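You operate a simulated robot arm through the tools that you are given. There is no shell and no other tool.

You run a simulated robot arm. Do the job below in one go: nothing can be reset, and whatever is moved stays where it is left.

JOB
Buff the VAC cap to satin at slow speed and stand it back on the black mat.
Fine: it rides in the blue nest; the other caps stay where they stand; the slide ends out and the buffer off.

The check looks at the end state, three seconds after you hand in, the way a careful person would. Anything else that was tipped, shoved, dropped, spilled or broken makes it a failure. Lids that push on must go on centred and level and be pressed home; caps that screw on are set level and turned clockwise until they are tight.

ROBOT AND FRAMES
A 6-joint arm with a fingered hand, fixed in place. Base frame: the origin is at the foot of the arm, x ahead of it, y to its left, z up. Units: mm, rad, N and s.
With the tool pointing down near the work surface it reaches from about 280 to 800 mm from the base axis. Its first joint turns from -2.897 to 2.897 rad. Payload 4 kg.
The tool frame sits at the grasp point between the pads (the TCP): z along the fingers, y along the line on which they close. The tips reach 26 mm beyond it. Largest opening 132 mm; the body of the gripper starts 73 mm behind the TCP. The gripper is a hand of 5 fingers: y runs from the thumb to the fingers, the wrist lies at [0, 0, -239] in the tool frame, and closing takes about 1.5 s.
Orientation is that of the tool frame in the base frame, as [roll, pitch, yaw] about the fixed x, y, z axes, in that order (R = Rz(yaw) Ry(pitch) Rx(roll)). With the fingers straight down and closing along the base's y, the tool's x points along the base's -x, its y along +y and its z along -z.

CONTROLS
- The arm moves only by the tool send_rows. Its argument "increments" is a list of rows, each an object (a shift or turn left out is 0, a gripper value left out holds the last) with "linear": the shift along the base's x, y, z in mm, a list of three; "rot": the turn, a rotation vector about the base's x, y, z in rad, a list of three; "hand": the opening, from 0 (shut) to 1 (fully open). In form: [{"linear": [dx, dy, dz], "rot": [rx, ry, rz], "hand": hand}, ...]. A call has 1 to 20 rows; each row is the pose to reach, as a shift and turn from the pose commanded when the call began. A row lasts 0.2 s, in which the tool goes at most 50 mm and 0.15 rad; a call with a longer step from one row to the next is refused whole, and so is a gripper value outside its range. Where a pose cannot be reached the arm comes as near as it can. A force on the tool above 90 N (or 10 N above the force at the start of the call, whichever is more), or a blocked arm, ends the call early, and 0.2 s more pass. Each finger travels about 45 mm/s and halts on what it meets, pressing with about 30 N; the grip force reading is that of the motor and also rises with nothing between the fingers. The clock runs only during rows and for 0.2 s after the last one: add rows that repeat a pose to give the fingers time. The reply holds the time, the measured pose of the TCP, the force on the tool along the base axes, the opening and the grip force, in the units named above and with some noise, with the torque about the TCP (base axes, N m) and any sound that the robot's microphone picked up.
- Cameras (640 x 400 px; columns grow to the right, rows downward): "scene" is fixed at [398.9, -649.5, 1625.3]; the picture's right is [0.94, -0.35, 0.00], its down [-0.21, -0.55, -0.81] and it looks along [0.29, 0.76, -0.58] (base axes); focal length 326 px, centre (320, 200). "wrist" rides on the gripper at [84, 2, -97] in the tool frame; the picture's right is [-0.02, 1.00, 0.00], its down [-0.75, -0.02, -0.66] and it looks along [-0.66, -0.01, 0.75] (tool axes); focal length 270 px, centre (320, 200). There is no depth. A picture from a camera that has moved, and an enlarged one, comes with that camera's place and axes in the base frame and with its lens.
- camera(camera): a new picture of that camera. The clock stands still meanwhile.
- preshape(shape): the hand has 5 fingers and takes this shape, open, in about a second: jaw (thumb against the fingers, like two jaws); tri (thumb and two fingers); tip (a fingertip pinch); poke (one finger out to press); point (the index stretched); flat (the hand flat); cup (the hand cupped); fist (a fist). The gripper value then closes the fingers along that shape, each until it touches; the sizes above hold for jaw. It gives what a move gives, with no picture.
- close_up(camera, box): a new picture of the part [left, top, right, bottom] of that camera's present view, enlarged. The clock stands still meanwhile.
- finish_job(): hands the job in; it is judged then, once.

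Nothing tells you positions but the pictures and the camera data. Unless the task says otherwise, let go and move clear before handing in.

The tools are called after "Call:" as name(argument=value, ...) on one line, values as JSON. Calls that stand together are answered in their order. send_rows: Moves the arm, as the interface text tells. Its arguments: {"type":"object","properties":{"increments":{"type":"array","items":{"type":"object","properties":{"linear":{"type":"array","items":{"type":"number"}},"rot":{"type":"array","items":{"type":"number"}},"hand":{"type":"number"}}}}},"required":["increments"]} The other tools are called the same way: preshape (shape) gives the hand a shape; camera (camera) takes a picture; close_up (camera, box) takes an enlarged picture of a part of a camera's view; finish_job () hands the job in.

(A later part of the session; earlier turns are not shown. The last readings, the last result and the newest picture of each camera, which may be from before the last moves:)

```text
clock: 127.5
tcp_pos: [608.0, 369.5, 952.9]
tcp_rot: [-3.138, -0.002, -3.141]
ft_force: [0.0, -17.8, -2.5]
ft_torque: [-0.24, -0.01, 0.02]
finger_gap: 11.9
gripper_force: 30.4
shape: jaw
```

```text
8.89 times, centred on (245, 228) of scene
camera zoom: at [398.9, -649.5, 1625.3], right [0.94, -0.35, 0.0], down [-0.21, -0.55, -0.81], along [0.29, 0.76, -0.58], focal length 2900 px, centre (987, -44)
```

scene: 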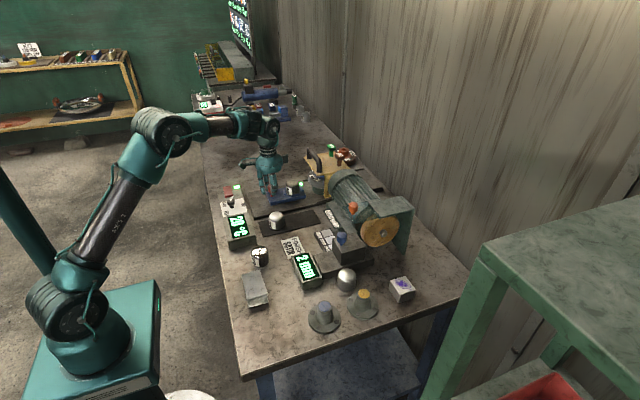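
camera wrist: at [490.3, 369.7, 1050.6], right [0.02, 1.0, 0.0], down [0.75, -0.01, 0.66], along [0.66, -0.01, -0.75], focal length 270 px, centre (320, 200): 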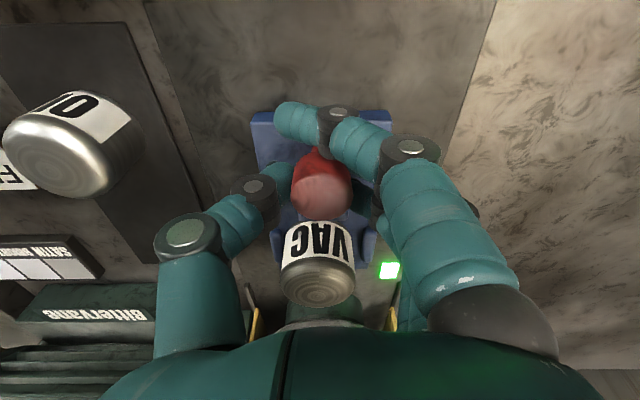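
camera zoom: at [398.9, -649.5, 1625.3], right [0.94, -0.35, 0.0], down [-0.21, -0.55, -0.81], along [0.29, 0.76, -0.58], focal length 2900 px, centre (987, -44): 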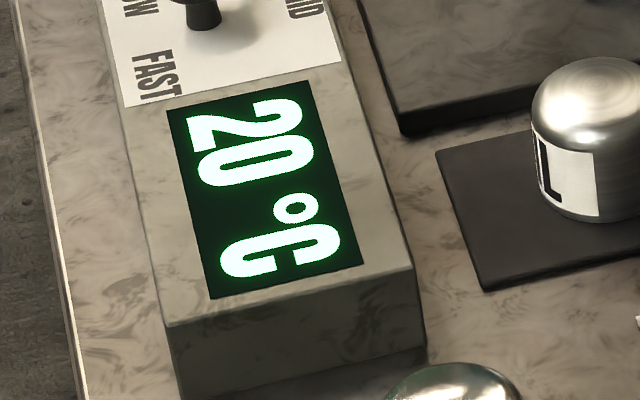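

No contact yet and the display still reads 20 °C. Advancing further in 4 mm steps.

Call:
send_rows(increments=[{"linear": [4, 0, 0]}, {"linear": [8, 0, 0]}, {"linear": [11, 0, 0]}, {"linear": [13, 0, 0]}])

Call:
close_up(camera="scene", box=[270, 150, 340, 210])

Call:
close_up(camera="scene", box=[225, 205, 265, 250])

```text
clock: 128.5
tcp_pos: [621.0, 369.6, 953.4]
tcp_rot: [-3.139, -0.002, -3.139]
ft_force: [-2.1, -16.4, -3.7]
ft_torque: [-0.23, 0.03, 0.02]
finger_gap: 11.5
gripper_force: 30.2
shape: jaw
```

```text
6.67 times, centred on (305, 180) of scene
camera zoom: at [398.9, -649.5, 1625.3], right [0.94, -0.35, 0.0], down [-0.21, -0.55, -0.81], along [0.29, 0.76, -0.58], focal length 2175 px, centre (420, 333)
```

zoom: 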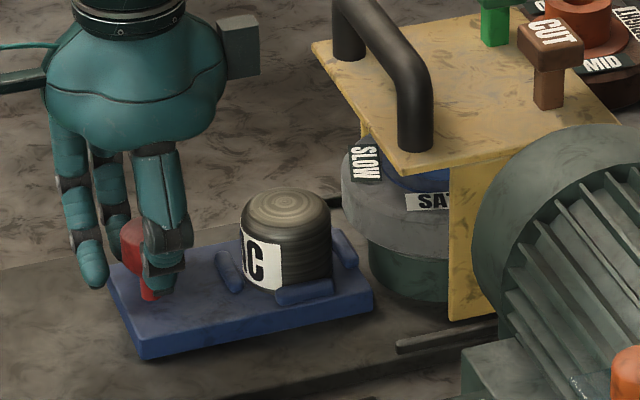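

```text
8.89 times, centred on (245, 228) of scene
camera zoom: at [398.9, -649.5, 1625.3], right [0.94, -0.35, 0.0], down [-0.21, -0.55, -0.81], along [0.29, 0.76, -0.58], focal length 2900 px, centre (987, -44)
```

zoom: 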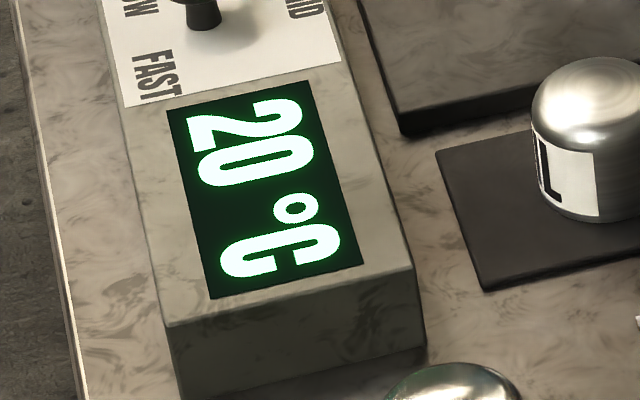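

Nearly at the mop. Creeping forward in 3 mm steps.

Call:
send_rows(increments=[{"linear": [3, 0, 0]}, {"linear": [6, 0, 0]}, {"linear": [8, 0, 0]}])

Call:
close_up(camera="scene", box=[285, 155, 340, 205])

Call:
close_up(camera="scene", box=[225, 205, 265, 250])

```text
clock: 129.3
tcp_pos: [628.8, 369.6, 953.3]
tcp_rot: [-3.136, -0.001, -3.14]
ft_force: [-1.6, -16.7, -3.2]
ft_torque: [-0.22, 0.03, 0.07]
finger_gap: 11.7
gripper_force: 29.8
shape: jaw
```

```text
8.00 times, centred on (312, 180) of scene
camera zoom: at [398.9, -649.5, 1625.3], right [0.94, -0.35, 0.0], down [-0.21, -0.55, -0.81], along [0.29, 0.76, -0.58], focal length 2610 px, centre (380, 360)
```

zoom: 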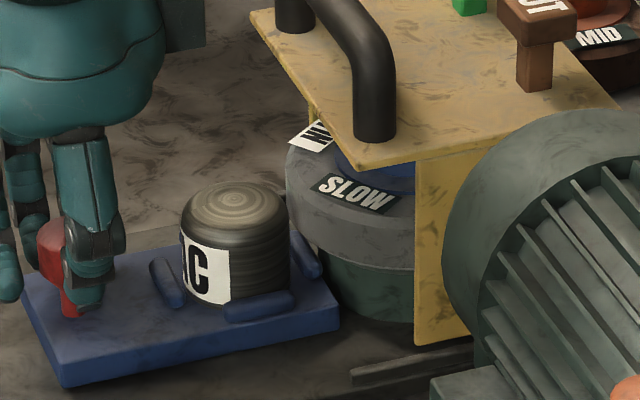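

```text
8.89 times, centred on (245, 228) of scene
camera zoom: at [398.9, -649.5, 1625.3], right [0.94, -0.35, 0.0], down [-0.21, -0.55, -0.81], along [0.29, 0.76, -0.58], focal length 2900 px, centre (987, -44)
```

zoom: 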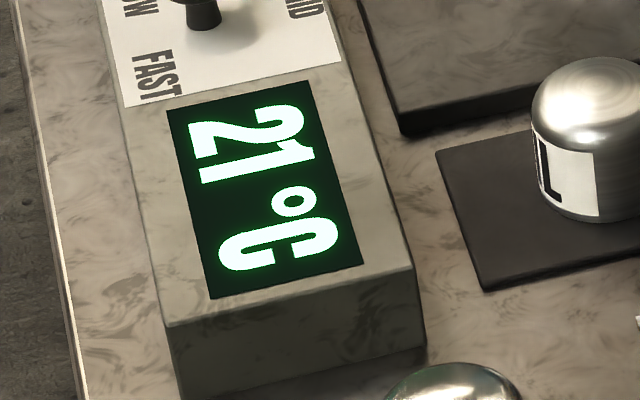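

The display has ticked to 21 °C, so the cap is now being buffed. I'll hold here briefly and watch temperature and finish.

Call:
send_rows(increments=[{"linear": [0, 0, 0]}])

Call:
close_up(camera="scene", box=[225, 205, 265, 250])

Call:
close_up(camera="scene", box=[285, 155, 340, 205])

```text
clock: 129.7
tcp_pos: [630.2, 368.6, 953.4]
tcp_rot: [-3.139, -0.001, -3.14]
ft_force: [-0.6, -16.6, -2.4]
ft_torque: [-0.24, 0.01, 0.03]
finger_gap: 11.9
gripper_force: 29.7
shape: jaw
```

```text
8.89 times, centred on (245, 228) of scene
camera zoom: at [398.9, -649.5, 1625.3], right [0.94, -0.35, 0.0], down [-0.21, -0.55, -0.81], along [0.29, 0.76, -0.58], focal length 2900 px, centre (987, -44)
```

zoom: 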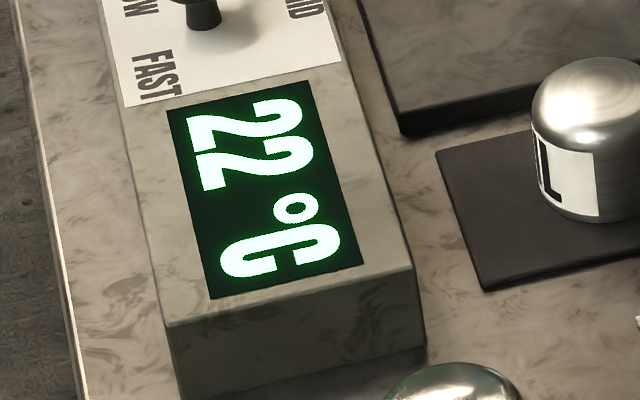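

```text
8.00 times, centred on (312, 180) of scene
camera zoom: at [398.9, -649.5, 1625.3], right [0.94, -0.35, 0.0], down [-0.21, -0.55, -0.81], along [0.29, 0.76, -0.58], focal length 2610 px, centre (380, 360)
```

zoom: 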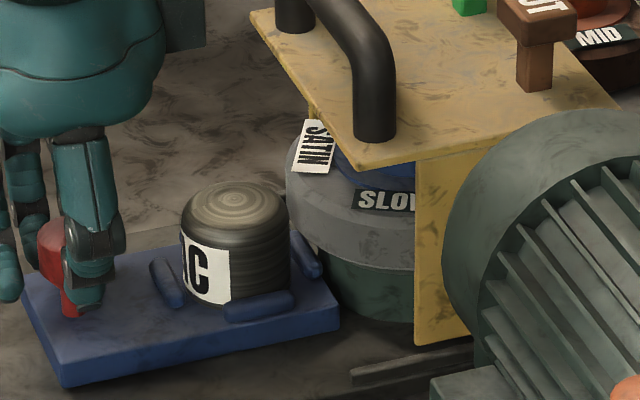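

About 2–2.5 °C/s rise. Holding another second and rechecking temperature and cap surface.

Call:
send_rows(increments=[{"linear": [0, 0, 0]}, {"linear": [0, 0, 0]}, {"linear": [0, 0, 0]}, {"linear": [0, 0, 0]}])

Call:
close_up(camera="scene", box=[225, 185, 345, 250])

Call:
close_up(camera="scene", box=[295, 165, 325, 195])

```text
clock: 130.7
tcp_pos: [628.9, 369.0, 953.4]
tcp_rot: [-3.137, -0.001, -3.137]
ft_force: [0.0, -16.6, -4.0]
ft_torque: [-0.23, -0.04, 0.03]
finger_gap: 11.8
gripper_force: 30.3
shape: jaw
```

```text
5.33 times, centred on (285, 218) of scene
camera zoom: at [398.9, -649.5, 1625.3], right [0.94, -0.35, 0.0], down [-0.21, -0.55, -0.81], along [0.29, 0.76, -0.58], focal length 1740 px, centre (507, 107)
```

zoom: 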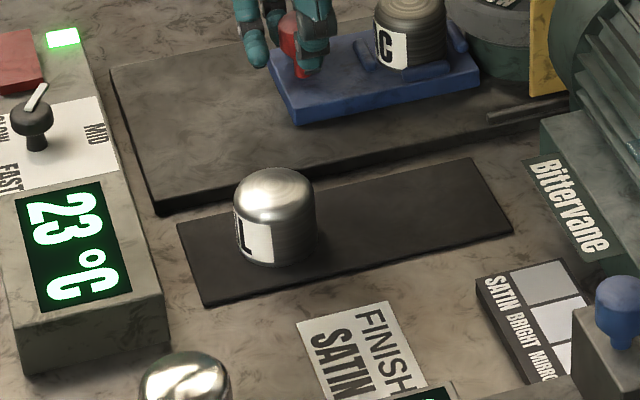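

```text
13.33 times, centred on (310, 180) of scene
camera zoom: at [398.9, -649.5, 1625.3], right [0.94, -0.35, 0.0], down [-0.21, -0.55, -0.81], along [0.29, 0.76, -0.58], focal length 4351 px, centre (453, 467)
```

zoom: 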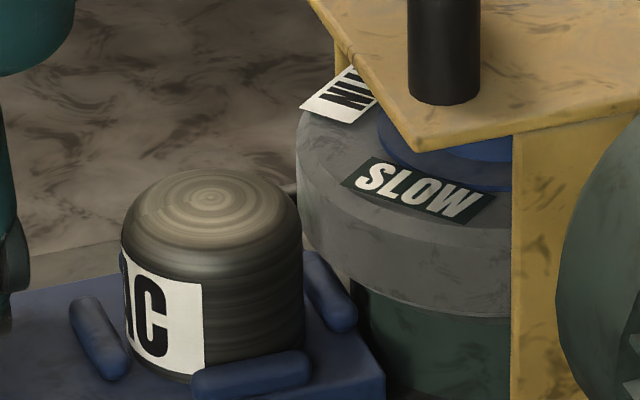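

23 °C and climbing slowly. The cap still shows turning rings; holding about 2 s more and comparing the surface.

Call:
send_rows(increments=[{"linear": [0, 0, 0]}, {"linear": [0, 0, 0]}, {"linear": [0, 0, 0]}, {"linear": [0, 0, 0]}, {"linear": [0, 0, 0]}, {"linear": [0, 0, 0]}, {"linear": [0, 0, 0]}, {"linear": [0, 0, 0]}, {"linear": [0, 0, 0]}])

Call:
close_up(camera="scene", box=[225, 185, 345, 250])

Call:
close_up(camera="scene", box=[295, 165, 325, 195])

```text
clock: 132.7
tcp_pos: [629.6, 369.4, 953.3]
tcp_rot: [-3.14, -0.002, -3.14]
ft_force: [0.5, -16.8, -3.7]
ft_torque: [-0.23, 0.01, 0.02]
finger_gap: 11.6
gripper_force: 29.9
shape: jaw
```

```text
5.33 times, centred on (285, 218) of scene
camera zoom: at [398.9, -649.5, 1625.3], right [0.94, -0.35, 0.0], down [-0.21, -0.55, -0.81], along [0.29, 0.76, -0.58], focal length 1740 px, centre (507, 107)
```

zoom: 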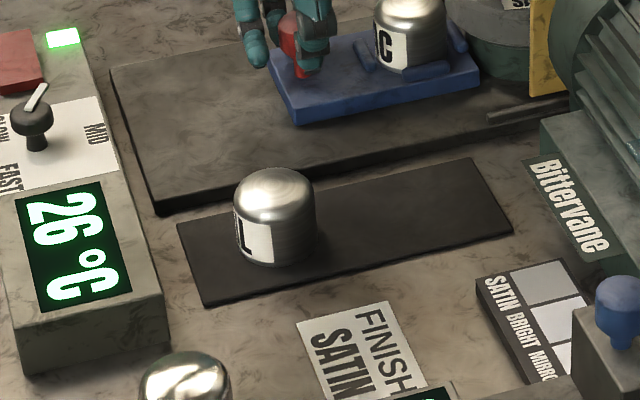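

```text
13.33 times, centred on (310, 180) of scene
camera zoom: at [398.9, -649.5, 1625.3], right [0.94, -0.35, 0.0], down [-0.21, -0.55, -0.81], along [0.29, 0.76, -0.58], focal length 4351 px, centre (453, 467)
```

zoom: 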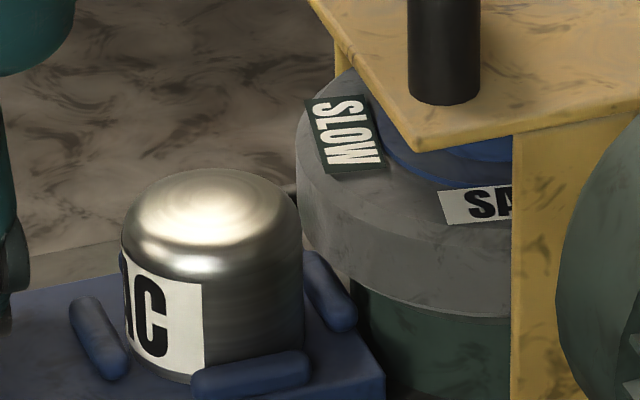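

The rings are gone and the cap now shows a smooth satin like OIL's. Pulling the slide straight back out now.

Call:
send_rows(increments=[{"linear": [-14, 0, 0]}, {"linear": [-30, 0, 0]}, {"linear": [-46, 0, 0]}, {"linear": [-62, 0, 0]}, {"linear": [-78, 0, 0]}, {"linear": [-92, 0, 0]}, {"linear": [-102, 0, 0]}, {"linear": [-108, 0, 0]}, {"linear": [-111, 0, 0]}, {"linear": [-111, 0, 0]}])

Call:
close_up(camera="scene", box=[220, 165, 340, 250])

Call:
close_up(camera="scene", box=[255, 175, 295, 210])

Call:
close_up(camera="scene", box=[260, 200, 300, 240])

```text
clock: 134.9
tcp_pos: [518.8, 369.8, 954.1]
tcp_rot: [-3.141, 0.0, 3.141]
ft_force: [9.6, -17.0, -1.0]
ft_torque: [-0.28, -0.16, 0.06]
finger_gap: 11.6
gripper_force: 29.4
shape: jaw
```

```text
4.71 times, centred on (280, 208) of scene
camera zoom: at [398.9, -649.5, 1625.3], right [0.94, -0.35, 0.0], down [-0.21, -0.55, -0.81], along [0.29, 0.76, -0.58], focal length 1536 px, centre (508, 165)
```

zoom: 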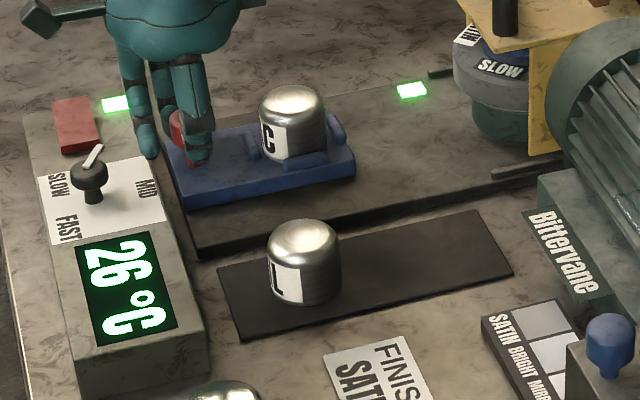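

```text
11.43 times, centred on (275, 192) of scene
camera zoom: at [398.9, -649.5, 1625.3], right [0.94, -0.35, 0.0], down [-0.21, -0.55, -0.81], along [0.29, 0.76, -0.58], focal length 3729 px, centre (834, 286)
```

zoom: 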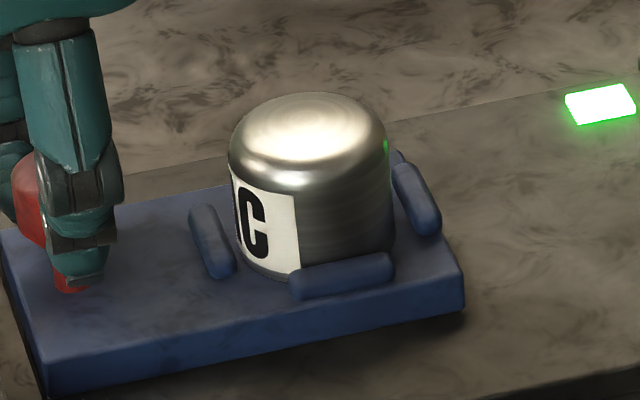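

```text
10.00 times, centred on (280, 220) of scene
camera zoom: at [398.9, -649.5, 1625.3], right [0.94, -0.35, 0.0], down [-0.21, -0.55, -0.81], along [0.29, 0.76, -0.58], focal length 3263 px, centre (720, 0)
```

zoom: 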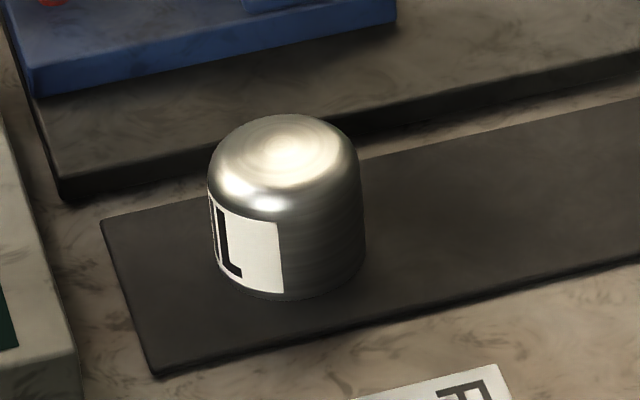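

The slide is back out against its stop and the VAC cap looks satin. Releasing the knob, lifting and inspecting it from above next to OIL.

Call:
send_rows(increments=[{"hand": 0.2}, {"hand": 0.35}, {"hand": 0.5}, {"hand": 0.61}, {"hand": 0.61}, {"hand": 0.61}, {"linear": [0, 0, 20]}, {"linear": [0, 0, 45]}, {"linear": [10, -10, 70]}, {"linear": [20, -30, 85]}, {"linear": [20, -50, 85]}, {"linear": [20, -50, 85]}])

Call:
camera(camera="wrist")

Call:
close_up(camera="wrist", box=[200, 60, 440, 260])

Call:
close_up(camera="scene", box=[220, 180, 300, 240])

Call:
close_up(camera="scene", box=[240, 240, 370, 310])

```text
clock: 137.5
tcp_pos: [537.7, 319.6, 1039.0]
tcp_rot: [-3.138, 0.0, -3.14]
ft_force: [0.2, 0.6, 0.0]
ft_torque: [0.0, -0.02, -0.01]
finger_gap: 80.0
gripper_force: 0.1
shape: jaw
```

```text
taken
camera wrist: at [454.3, 320.7, 1136.3], right [0.02, 1.0, 0.0], down [0.75, -0.01, 0.66], along [0.66, -0.01, -0.75], focal length 270 px, centre (320, 200)
```

wrist: 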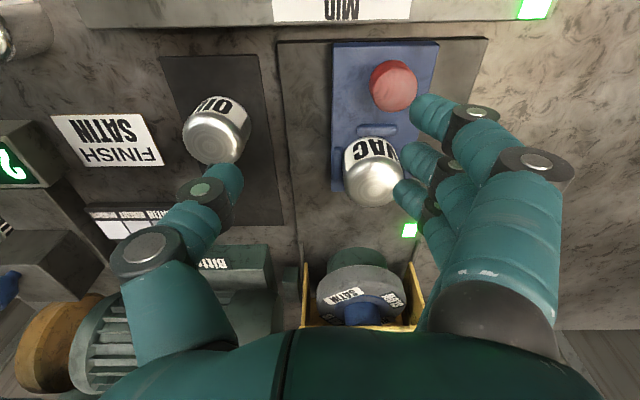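

```text
2.00 times, centred on (320, 160) of wrist
camera zoom: at [454.3, 320.7, 1136.3], right [0.02, 1.0, 0.0], down [0.75, -0.01, 0.66], along [0.66, -0.01, -0.75], focal length 541 px, centre (320, 280)
```

zoom: 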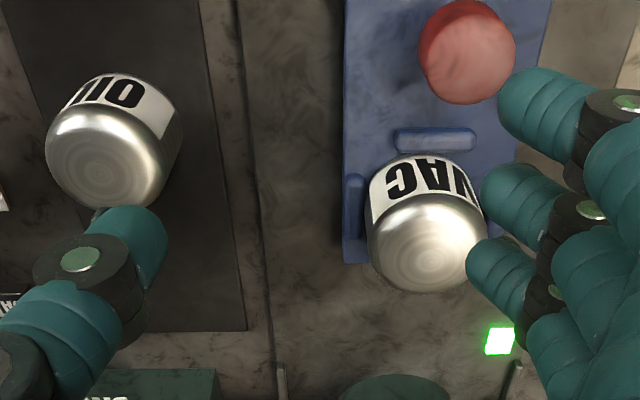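

```text
6.67 times, centred on (260, 210) of scene
camera zoom: at [398.9, -649.5, 1625.3], right [0.94, -0.35, 0.0], down [-0.21, -0.55, -0.81], along [0.29, 0.76, -0.58], focal length 2175 px, centre (720, 133)
```

zoom: 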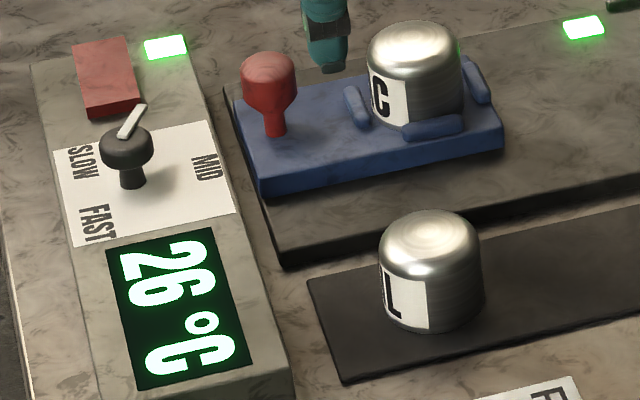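

```text
4.92 times, centred on (305, 275) of scene
camera zoom: at [398.9, -649.5, 1625.3], right [0.94, -0.35, 0.0], down [-0.21, -0.55, -0.81], along [0.29, 0.76, -0.58], focal length 1606 px, centre (394, -169)
```

zoom: 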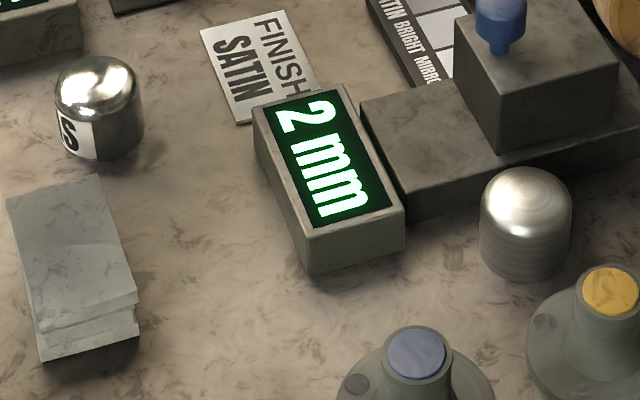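

The VAC cap now resembles OIL. I'll compare both at higher zoom before unloading.

Call:
close_up(camera="wrist", box=[330, 130, 410, 210])

Call:
close_up(camera="wrist", box=[175, 90, 255, 170])

Call:
close_up(camera="scene", box=[262, 178, 287, 200])

Call:
close_up(camera="scene", box=[264, 208, 289, 232])

Call:
close_up(camera="scene", box=[333, 268, 360, 295])

Call:
close_up(camera="scene", box=[248, 246, 275, 273])

```text
5.00 times, centred on (370, 170) of wrist
camera zoom: at [454.3, 320.7, 1136.3], right [0.02, 1.0, 0.0], down [0.75, -0.01, 0.66], along [0.66, -0.01, -0.75], focal length 1351 px, centre (70, 350)
```

zoom: 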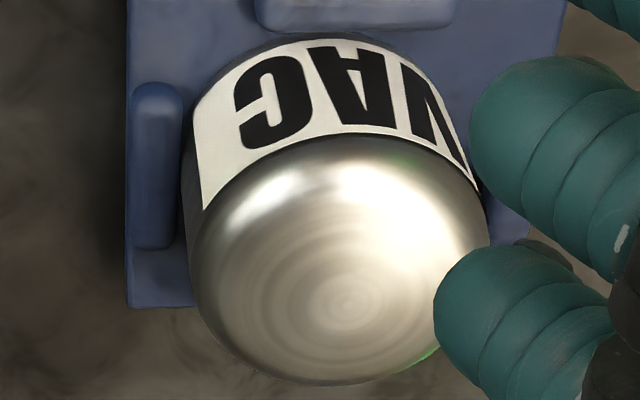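

```text
5.00 times, centred on (215, 130) of wrist
camera zoom: at [454.3, 320.7, 1136.3], right [0.02, 1.0, 0.0], down [0.75, -0.01, 0.66], along [0.66, -0.01, -0.75], focal length 1351 px, centre (845, 550)
```

zoom: 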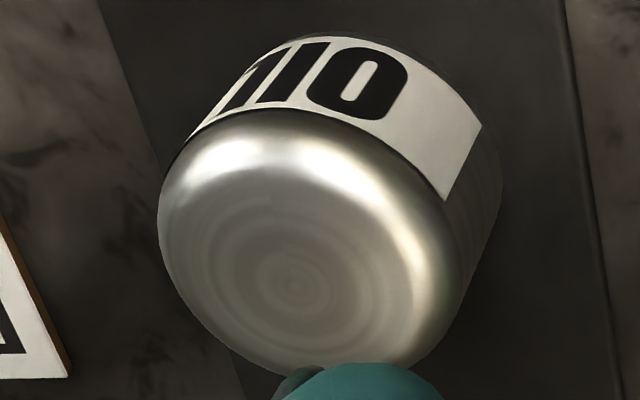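

```text
16.00 times, centred on (274, 189) of scene
camera zoom: at [398.9, -649.5, 1625.3], right [0.94, -0.35, 0.0], down [-0.21, -0.55, -0.81], along [0.29, 0.76, -0.58], focal length 5221 px, centre (1048, 376)
```

zoom: 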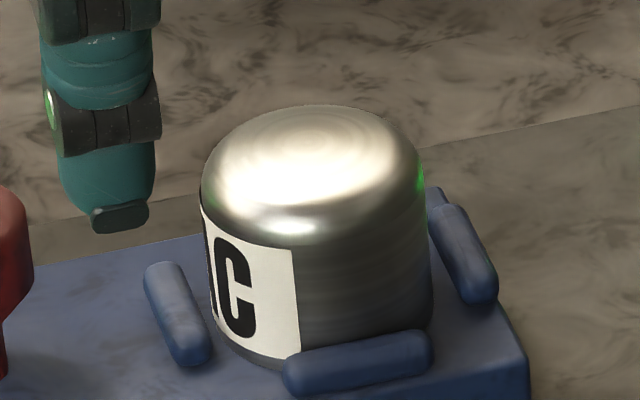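

```text
16.00 times, centred on (276, 220) of scene
camera zoom: at [398.9, -649.5, 1625.3], right [0.94, -0.35, 0.0], down [-0.21, -0.55, -0.81], along [0.29, 0.76, -0.58], focal length 5221 px, centre (1016, -120)
```

zoom: 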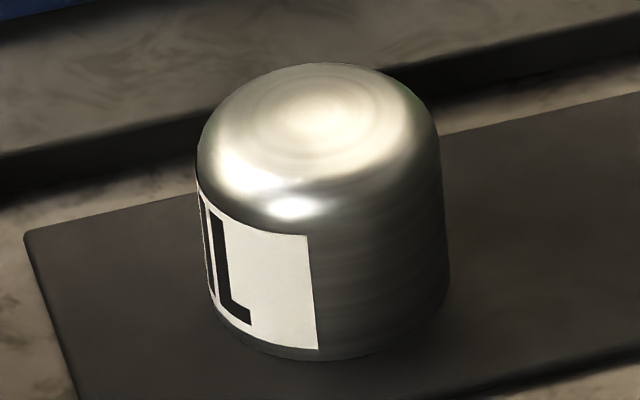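

```text
14.81 times, centred on (346, 282) of scene
camera zoom: at [398.9, -649.5, 1625.3], right [0.94, -0.35, 0.0], down [-0.21, -0.55, -0.81], along [0.29, 0.76, -0.58], focal length 4834 px, centre (-73, -1007)
```

zoom: 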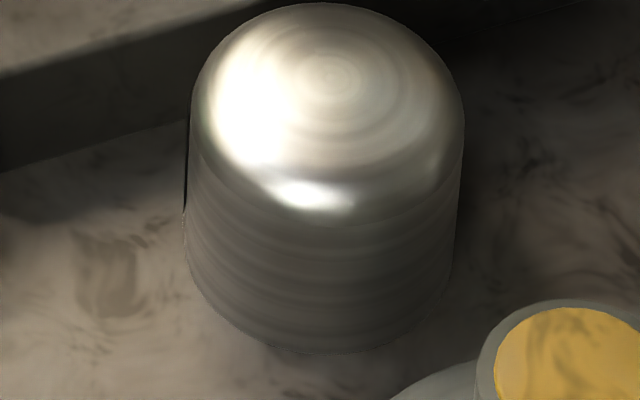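

```text
14.81 times, centred on (262, 260) of scene
camera zoom: at [398.9, -649.5, 1625.3], right [0.94, -0.35, 0.0], down [-0.21, -0.55, -0.81], along [0.29, 0.76, -0.58], focal length 4834 px, centre (1187, -682)
```

zoom: 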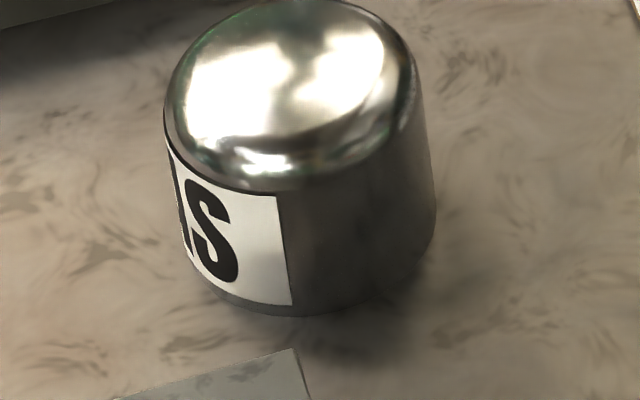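

VAC now matches OIL's finish (distinct from GAS's mirror), so the buffing is done. Next I'll switch the buffer off: closed hand to the rocker's +y end.

Call:
send_rows(increments=[{"linear": [-20, 25, 0], "hand": 0.4}, {"linear": [-45, 55, 0], "hand": 0.2}, {"linear": [-70, 85, -10], "hand": 0}, {"linear": [-90, 115, -20], "hand": 0}, {"linear": [-98, 131, -30], "hand": 0}, {"linear": [-98, 131, -30], "hand": 0}, {"linear": [-98, 131, -30], "hand": 0}, {"linear": [-98, 131, -30], "hand": 0}])

Call:
camera(camera="wrist")

```text
clock: 139.3
tcp_pos: [440.4, 450.7, 1008.0]
tcp_rot: [-3.138, -0.001, -3.141]
ft_force: [-0.3, -1.0, -0.2]
ft_torque: [-0.01, 0.0, 0.01]
finger_gap: 0.0
gripper_force: 30.2
shape: jaw
```

```text
taken
camera wrist: at [357.5, 451.2, 1105.8], right [0.02, 1.0, 0.0], down [0.75, -0.01, 0.66], along [0.66, -0.01, -0.75], focal length 270 px, centre (320, 200)
```

wrist: 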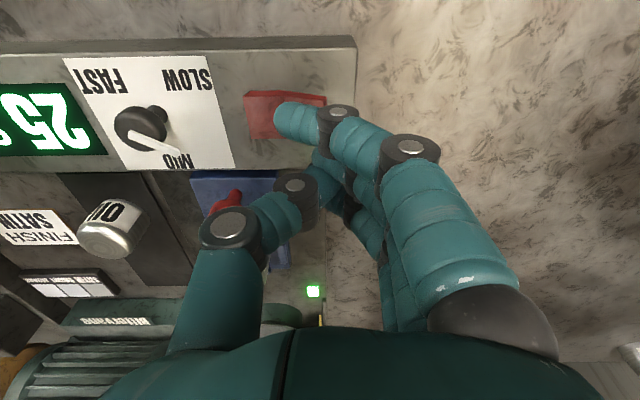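

Same pose as my earlier successful press. Pressing the +y end down to switch off.

Call:
send_rows(increments=[{"linear": [0, 0, -20]}, {"linear": [0, 0, -38]}, {"linear": [0, 0, -46]}, {"linear": [0, 0, -50]}, {"linear": [0, 0, -53]}, {"linear": [0, 0, -56]}, {"linear": [0, 0, -56]}])

Call:
close_up(camera="scene", box=[200, 150, 280, 220])

```text
clock: 140.9
tcp_pos: [441.2, 452.8, 956.6]
tcp_rot: [3.138, 0.005, -3.138]
ft_force: [-1.2, 18.2, 48.8]
ft_torque: [0.6, 0.17, -0.08]
finger_gap: 0.0
gripper_force: 29.9
shape: jaw
```

```text
5.71 times, centred on (240, 185) of scene
camera zoom: at [398.9, -649.5, 1625.3], right [0.94, -0.35, 0.0], down [-0.21, -0.55, -0.81], along [0.29, 0.76, -0.58], focal length 1865 px, centre (777, 286)
```

zoom: 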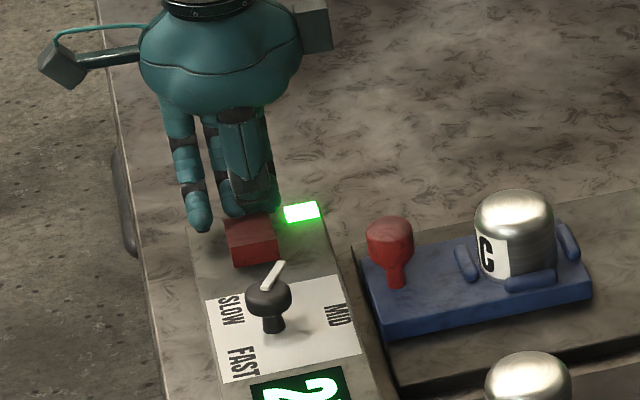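

The lamp is still lit at 49 N; pressing a little further.

Call:
send_rows(increments=[{"linear": [0, -1, -2]}, {"linear": [0, -2, -4]}, {"linear": [0, -2, -4]}])

Call:
close_up(camera="scene", box=[200, 150, 280, 220])

```text
clock: 141.7
tcp_pos: [440.4, 452.2, 954.5]
tcp_rot: [3.134, 0.01, -3.137]
ft_force: [-12.5, 27.0, 69.2]
ft_torque: [1.06, 0.47, 0.01]
finger_gap: 0.0
gripper_force: 29.9
shape: jaw
```

```text
5.71 times, centred on (240, 185) of scene
camera zoom: at [398.9, -649.5, 1625.3], right [0.94, -0.35, 0.0], down [-0.21, -0.55, -0.81], along [0.29, 0.76, -0.58], focal length 1865 px, centre (777, 286)
```

zoom: 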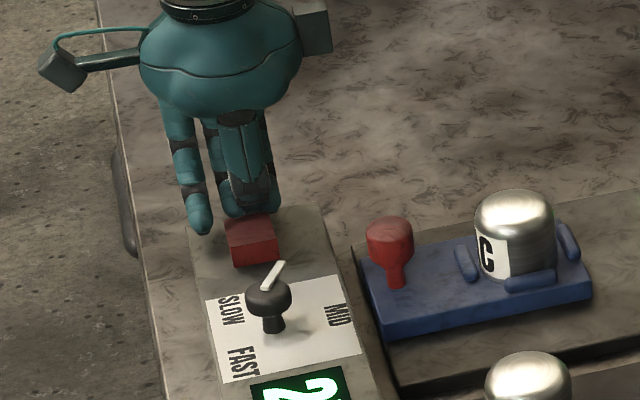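

Lamp out: the buffer is off. Lifting clear and verifying the mop has stopped.

Call:
send_rows(increments=[{"linear": [0, 0, 15]}, {"linear": [0, 0, 40]}, {"linear": [0, 0, 75]}, {"linear": [0, 0, 90]}, {"linear": [0, 0, 90]}])

Call:
close_up(camera="scene", box=[210, 150, 350, 240])

Call:
send_rows(increments=[{"linear": [0, 0, 0]}])

Call:
close_up(camera="scene", box=[210, 150, 350, 240])

```text
clock: 142.9
tcp_pos: [441.1, 449.2, 1038.1]
tcp_rot: [-3.138, -0.002, -3.139]
ft_force: [0.2, -0.4, 0.1]
ft_torque: [-0.02, 0.0, -0.01]
finger_gap: 0.1
gripper_force: 30.7
shape: jaw
```

```text
4.44 times, centred on (280, 195) of scene
camera zoom: at [398.9, -649.5, 1625.3], right [0.94, -0.35, 0.0], down [-0.21, -0.55, -0.81], along [0.29, 0.76, -0.58], focal length 1450 px, centre (498, 222)
```

zoom: 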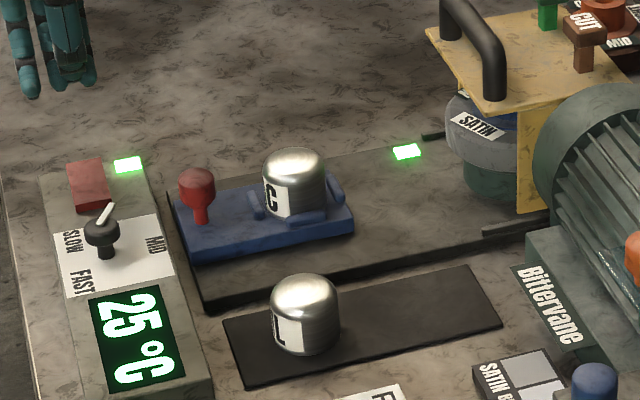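

```text
clock: 143.3
tcp_pos: [441.0, 448.7, 1038.3]
tcp_rot: [-3.139, -0.002, -3.14]
ft_force: [0.2, -1.1, 0.5]
ft_torque: [0.02, 0.02, -0.01]
finger_gap: 0.1
gripper_force: 29.6
shape: jaw
```

```text
4.44 times, centred on (280, 195) of scene
camera zoom: at [398.9, -649.5, 1625.3], right [0.94, -0.35, 0.0], down [-0.21, -0.55, -0.81], along [0.29, 0.76, -0.58], focal length 1450 px, centre (498, 222)
```

zoom: 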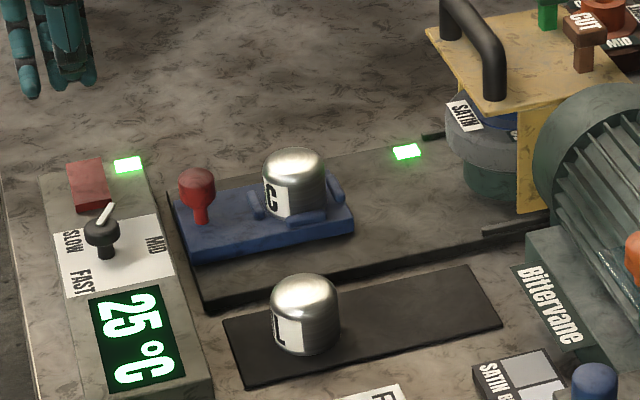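

The lamp came back on after lifting and the mop is still turning, so the rocker didn't latch. I'll press again slightly closer in (y≈446), deeper, and hold.

Call:
send_rows(increments=[{"linear": [0, -2, -30]}, {"linear": [0, -3, -60]}, {"linear": [0, -3, -76]}, {"linear": [0, -3, -82]}, {"linear": [0, -3, -86]}, {"linear": [0, -3, -88]}, {"linear": [0, -3, -90]}, {"linear": [0, -3, -90]}, {"linear": [0, -3, -90]}])

Call:
close_up(camera="scene", box=[215, 165, 265, 205])

Call:
camera(camera="wrist")

```text
clock: 145.3
tcp_pos: [442.7, 450.2, 958.7]
tcp_rot: [3.126, 0.014, -3.136]
ft_force: [-2.3, 4.6, 25.4]
ft_torque: [0.19, 0.19, 0.0]
finger_gap: 0.1
gripper_force: 29.6
shape: jaw
stopped in row 9: the force on the tool passed its limit at 90 N (the readings are from after the stop); the commanded pose is now the measured one
```

```text
10.00 times, centred on (240, 185) of scene
camera zoom: at [398.9, -649.5, 1625.3], right [0.94, -0.35, 0.0], down [-0.21, -0.55, -0.81], along [0.29, 0.76, -0.58], focal length 3263 px, centre (1120, 350)
```

zoom: 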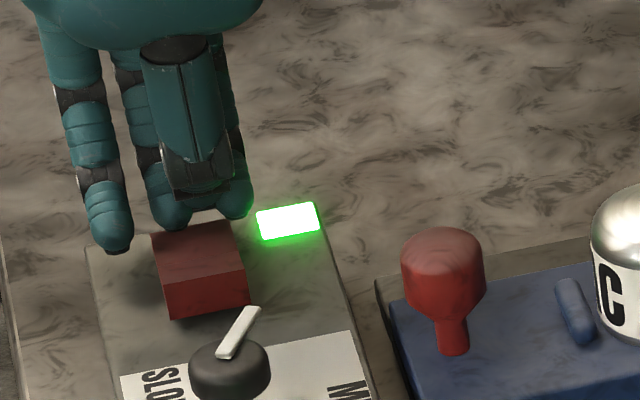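

```text
taken
camera wrist: at [356.6, 448.8, 1054.9], right [0.01, 1.0, 0.01], down [0.74, -0.02, 0.67], along [0.67, 0.0, -0.74], focal length 270 px, centre (320, 200)
```

wrist: 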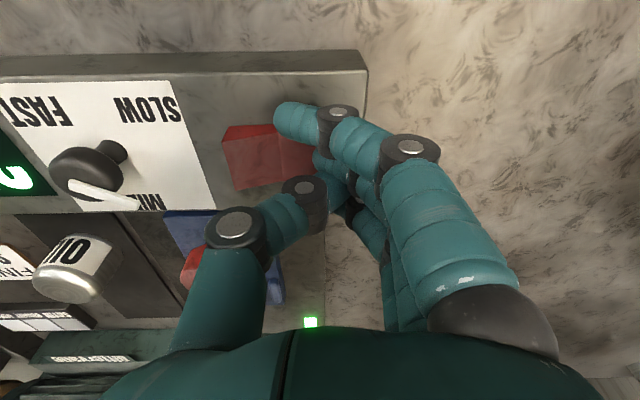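

With the hand closed, a crossing finger presses near the pivot and blocks the travel. I'll lift, and instead press with the open fingers on the +y end (thumb off the rocker on the −y side).

Call:
send_rows(increments=[{"linear": [0, 0, 20]}, {"linear": [0, 0, 50], "rot": [0.015, 0, 0]}, {"linear": [-2, -15, 52], "rot": [0.015, -0.01, 0], "hand": 0.2}, {"linear": [-2.7, -33, 52], "rot": [0.015, -0.012, 0], "hand": 0.42}, {"linear": [-2.7, -33, 52], "rot": [0.015, -0.012, 0], "hand": 0.42}, {"linear": [-2.7, -33, 52], "rot": [0.015, -0.012, 0], "hand": 0.42}, {"linear": [-2.7, -33, 52], "rot": [0.015, -0.012, 0], "hand": 0.42}])

Call:
camera(camera="wrist")

Call:
close_up(camera="scene", box=[210, 160, 270, 210])

```text
clock: 146.9
tcp_pos: [439.4, 416.6, 1007.9]
tcp_rot: [3.118, 0.021, -3.135]
ft_force: [0.0, 0.3, -0.1]
ft_torque: [-0.01, 0.0, 0.01]
finger_gap: 54.4
gripper_force: 0.0
shape: jaw
```

```text
taken
camera wrist: at [353.1, 413.9, 1103.0], right [0.01, 1.0, 0.02], down [0.74, -0.03, 0.67], along [0.67, 0.01, -0.74], focal length 270 px, centre (320, 200)
```

wrist: 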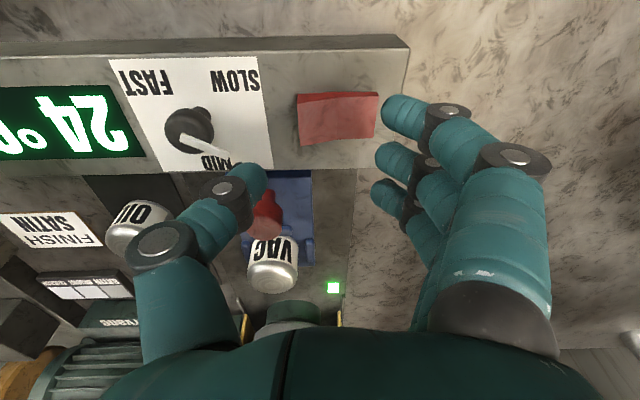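

```text
8.00 times, centred on (240, 185) of scene
camera zoom: at [398.9, -649.5, 1625.3], right [0.94, -0.35, 0.0], down [-0.21, -0.55, -0.81], along [0.29, 0.76, -0.58], focal length 2610 px, centre (960, 320)
```

zoom: 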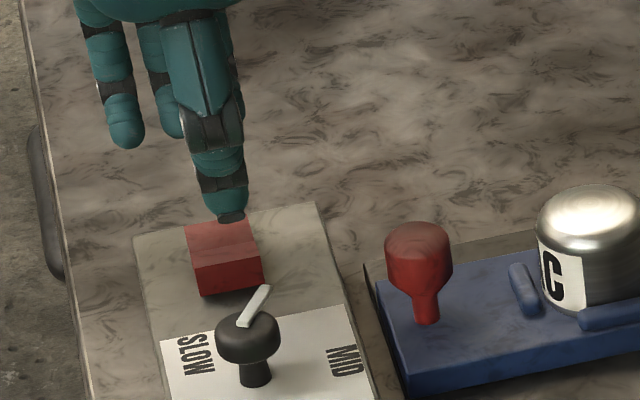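

The lamp is now off and the rocker's −y end is raised as at the start. I'll confirm the mop is stationary.

Call:
close_up(camera="scene", box=[300, 160, 345, 195])

Call:
send_rows(increments=[{"linear": [0, 0, 5]}, {"linear": [0, 0, 10]}])

Call:
close_up(camera="scene", box=[300, 160, 345, 195])

Call:
close_up(camera="scene", box=[210, 160, 270, 210])

```text
11.43 times, centred on (322, 178) of scene
camera zoom: at [398.9, -649.5, 1625.3], right [0.94, -0.35, 0.0], down [-0.21, -0.55, -0.81], along [0.29, 0.76, -0.58], focal length 3729 px, centre (291, 457)
```

zoom: 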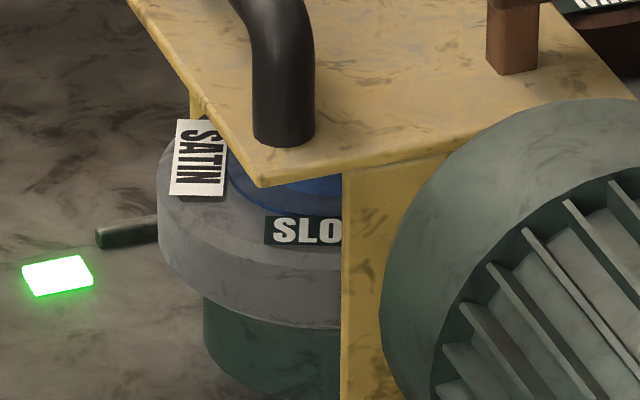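

```text
clock: 147.5
tcp_pos: [438.4, 416.8, 1018.2]
tcp_rot: [3.117, 0.021, -3.136]
ft_force: [0.1, 0.1, -0.2]
ft_torque: [-0.05, -0.01, 0.03]
finger_gap: 54.9
gripper_force: 0.1
shape: jaw
```

```text
11.43 times, centred on (322, 178) of scene
camera zoom: at [398.9, -649.5, 1625.3], right [0.94, -0.35, 0.0], down [-0.21, -0.55, -0.81], along [0.29, 0.76, -0.58], focal length 3729 px, centre (291, 457)
```

zoom: 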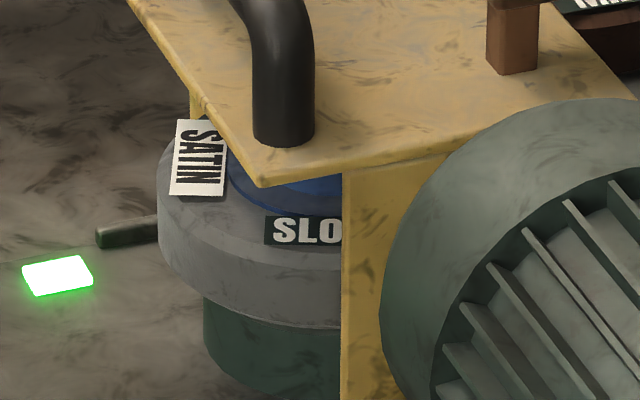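

```text
8.00 times, centred on (240, 185) of scene
camera zoom: at [398.9, -649.5, 1625.3], right [0.94, -0.35, 0.0], down [-0.21, -0.55, -0.81], along [0.29, 0.76, -0.58], focal length 2610 px, centre (960, 320)
```

zoom: 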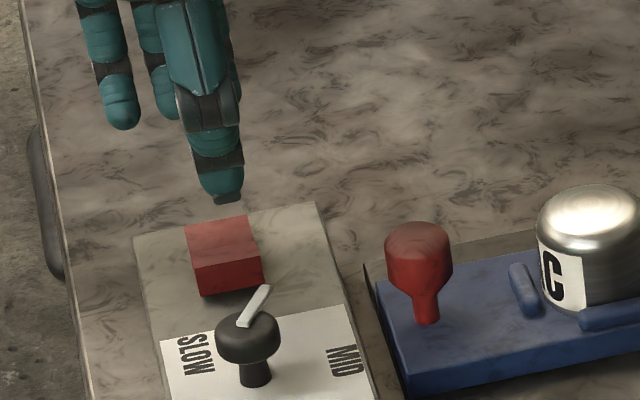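

The mop is stationary and the lamp is off. Now I'll level the hand and go back over the nest to collect the cap at the same grasp pose as before.

Call:
send_rows(increments=[{"linear": [20, -7, 10], "rot": [-0.01, 0.007, 0], "hand": 0.61}, {"linear": [50, -17, 20], "rot": [-0.02, 0.014, 0]}, {"linear": [80, -28, 25], "rot": [-0.028, 0.021, 0]}, {"linear": [110, -38, 25], "rot": [-0.028, 0.021, 0]}, {"linear": [140, -48, 25], "rot": [-0.028, 0.021, 0]}, {"linear": [162, -55.5, 25], "rot": [-0.028, 0.021, 0]}, {"linear": [162, -55.5, 25], "rot": [-0.028, 0.021, 0]}, {"linear": [162, -55.5, 25], "rot": [-0.028, 0.021, 0]}])

Call:
camera(camera="wrist")

Call:
close_up(camera="wrist", box=[250, 20, 410, 150])

```text
clock: 149.3
tcp_pos: [601.1, 360.9, 1042.6]
tcp_rot: [-3.137, 0.002, -3.137]
ft_force: [0.2, 0.3, 0.5]
ft_torque: [-0.01, 0.03, 0.0]
finger_gap: 79.9
gripper_force: 0.0
shape: jaw
```

```text
taken
camera wrist: at [517.8, 360.7, 1139.6], right [0.01, 1.0, 0.0], down [0.75, -0.01, 0.66], along [0.66, -0.01, -0.75], focal length 270 px, centre (320, 200)
```

wrist: 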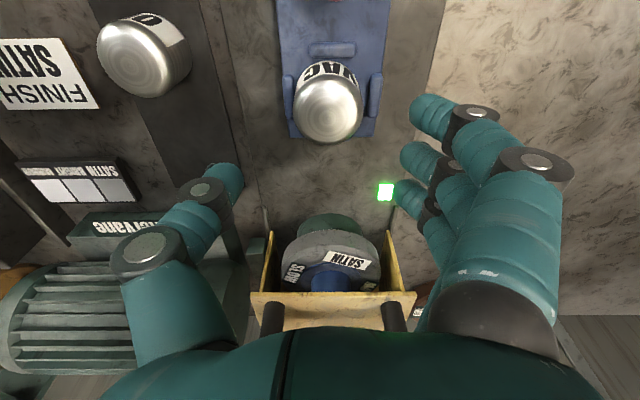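

```text
3.08 times, centred on (330, 85) of wrist
camera zoom: at [517.8, 360.7, 1139.6], right [0.01, 1.0, 0.0], down [0.75, -0.01, 0.66], along [0.66, -0.01, -0.75], focal length 832 px, centre (289, 554)
```

zoom: 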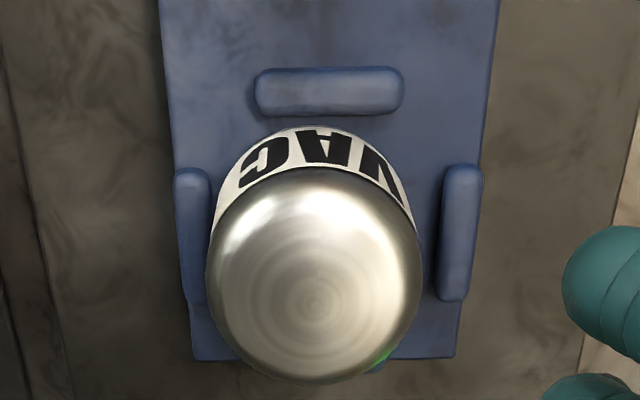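

The cap sits in the same spot in the nest as when I left it. Descending to the same grasp height and closing.

Call:
send_rows(increments=[{"linear": [0, 0, -25]}, {"linear": [0, 0, -50]}, {"linear": [0, 0, -70]}, {"linear": [0, 0, -82]}, {"linear": [0, 0, -88]}, {"linear": [0, 0, -88]}])

Call:
close_up(camera="scene", box=[245, 160, 305, 215])

Call:
camera(camera="wrist")

```text
clock: 150.7
tcp_pos: [599.7, 361.3, 954.1]
tcp_rot: [-3.137, 0.0, -3.138]
ft_force: [0.5, -0.3, 0.0]
ft_torque: [-0.01, 0.02, -0.01]
finger_gap: 80.0
gripper_force: 0.0
shape: jaw
```

```text
7.27 times, centred on (275, 188) of scene
camera zoom: at [398.9, -649.5, 1625.3], right [0.94, -0.35, 0.0], down [-0.21, -0.55, -0.81], along [0.29, 0.76, -0.58], focal length 2373 px, centre (647, 291)
```

zoom: 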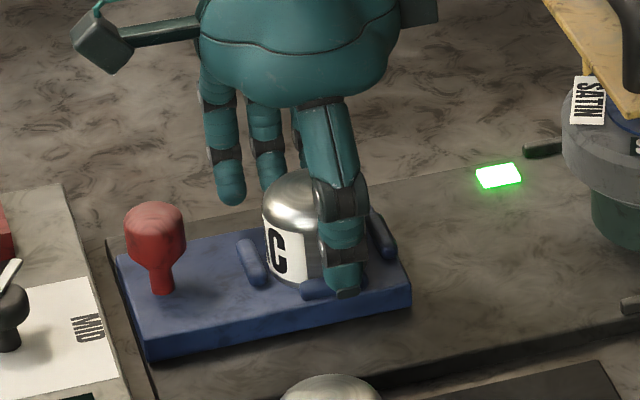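

```text
taken
camera wrist: at [516.6, 361.1, 1051.2], right [0.01, 1.0, 0.0], down [0.75, -0.01, 0.66], along [0.66, -0.01, -0.75], focal length 270 px, centre (320, 200)
```

wrist: 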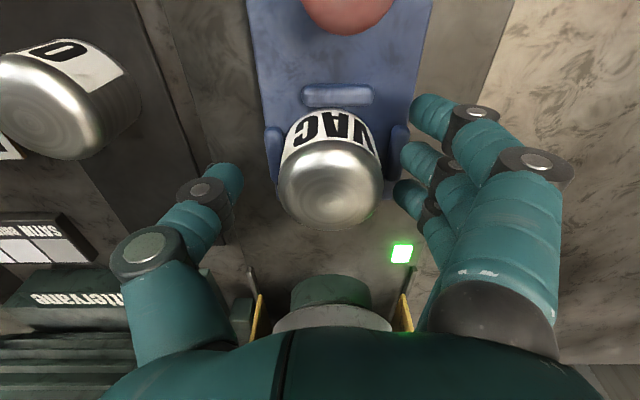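

Well positioned with no contact. Closing on the cap as before and lifting straight up.

Call:
send_rows(increments=[{"hand": 0.5}, {"hand": 0.42}, {"hand": 0.36}, {"hand": 0.3}, {"hand": 0.3}, {"hand": 0.22}, {"hand": 0.22}, {"hand": 0.22}, {"linear": [0, 0, 5], "hand": 0.22}, {"linear": [0, 0, 12], "hand": 0.22}, {"linear": [0, 0, 20], "hand": 0.22}, {"linear": [0, 0, 20], "hand": 0.22}])

Call:
close_up(camera="wrist", box=[240, 90, 440, 250])

Call:
close_up(camera="scene", box=[245, 160, 305, 215])

```text
clock: 153.3
tcp_pos: [601.2, 361.9, 974.3]
tcp_rot: [-3.138, 0.0, -3.138]
ft_force: [-0.1, -0.3, -1.4]
ft_torque: [-0.01, 0.02, 0.01]
finger_gap: 25.9
gripper_force: 30.1
shape: jaw
```

```text
2.50 times, centred on (340, 170) of wrist
camera zoom: at [516.6, 361.1, 1071.7], right [0.01, 1.0, 0.0], down [0.75, -0.01, 0.66], along [0.66, -0.01, -0.75], focal length 676 px, centre (270, 275)
```

zoom: 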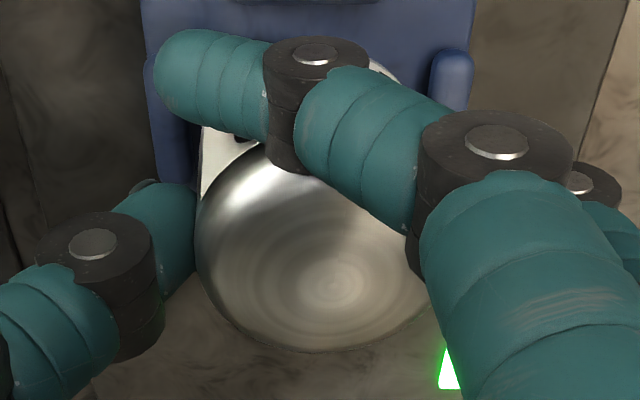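

```text
7.27 times, centred on (275, 188) of scene
camera zoom: at [398.9, -649.5, 1625.3], right [0.94, -0.35, 0.0], down [-0.21, -0.55, -0.81], along [0.29, 0.76, -0.58], focal length 2373 px, centre (647, 291)
```

zoom: 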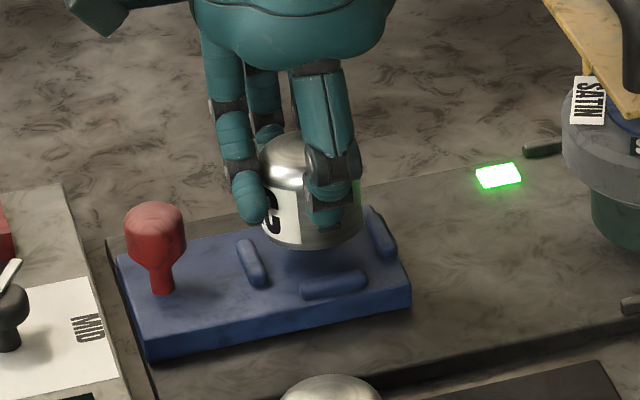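

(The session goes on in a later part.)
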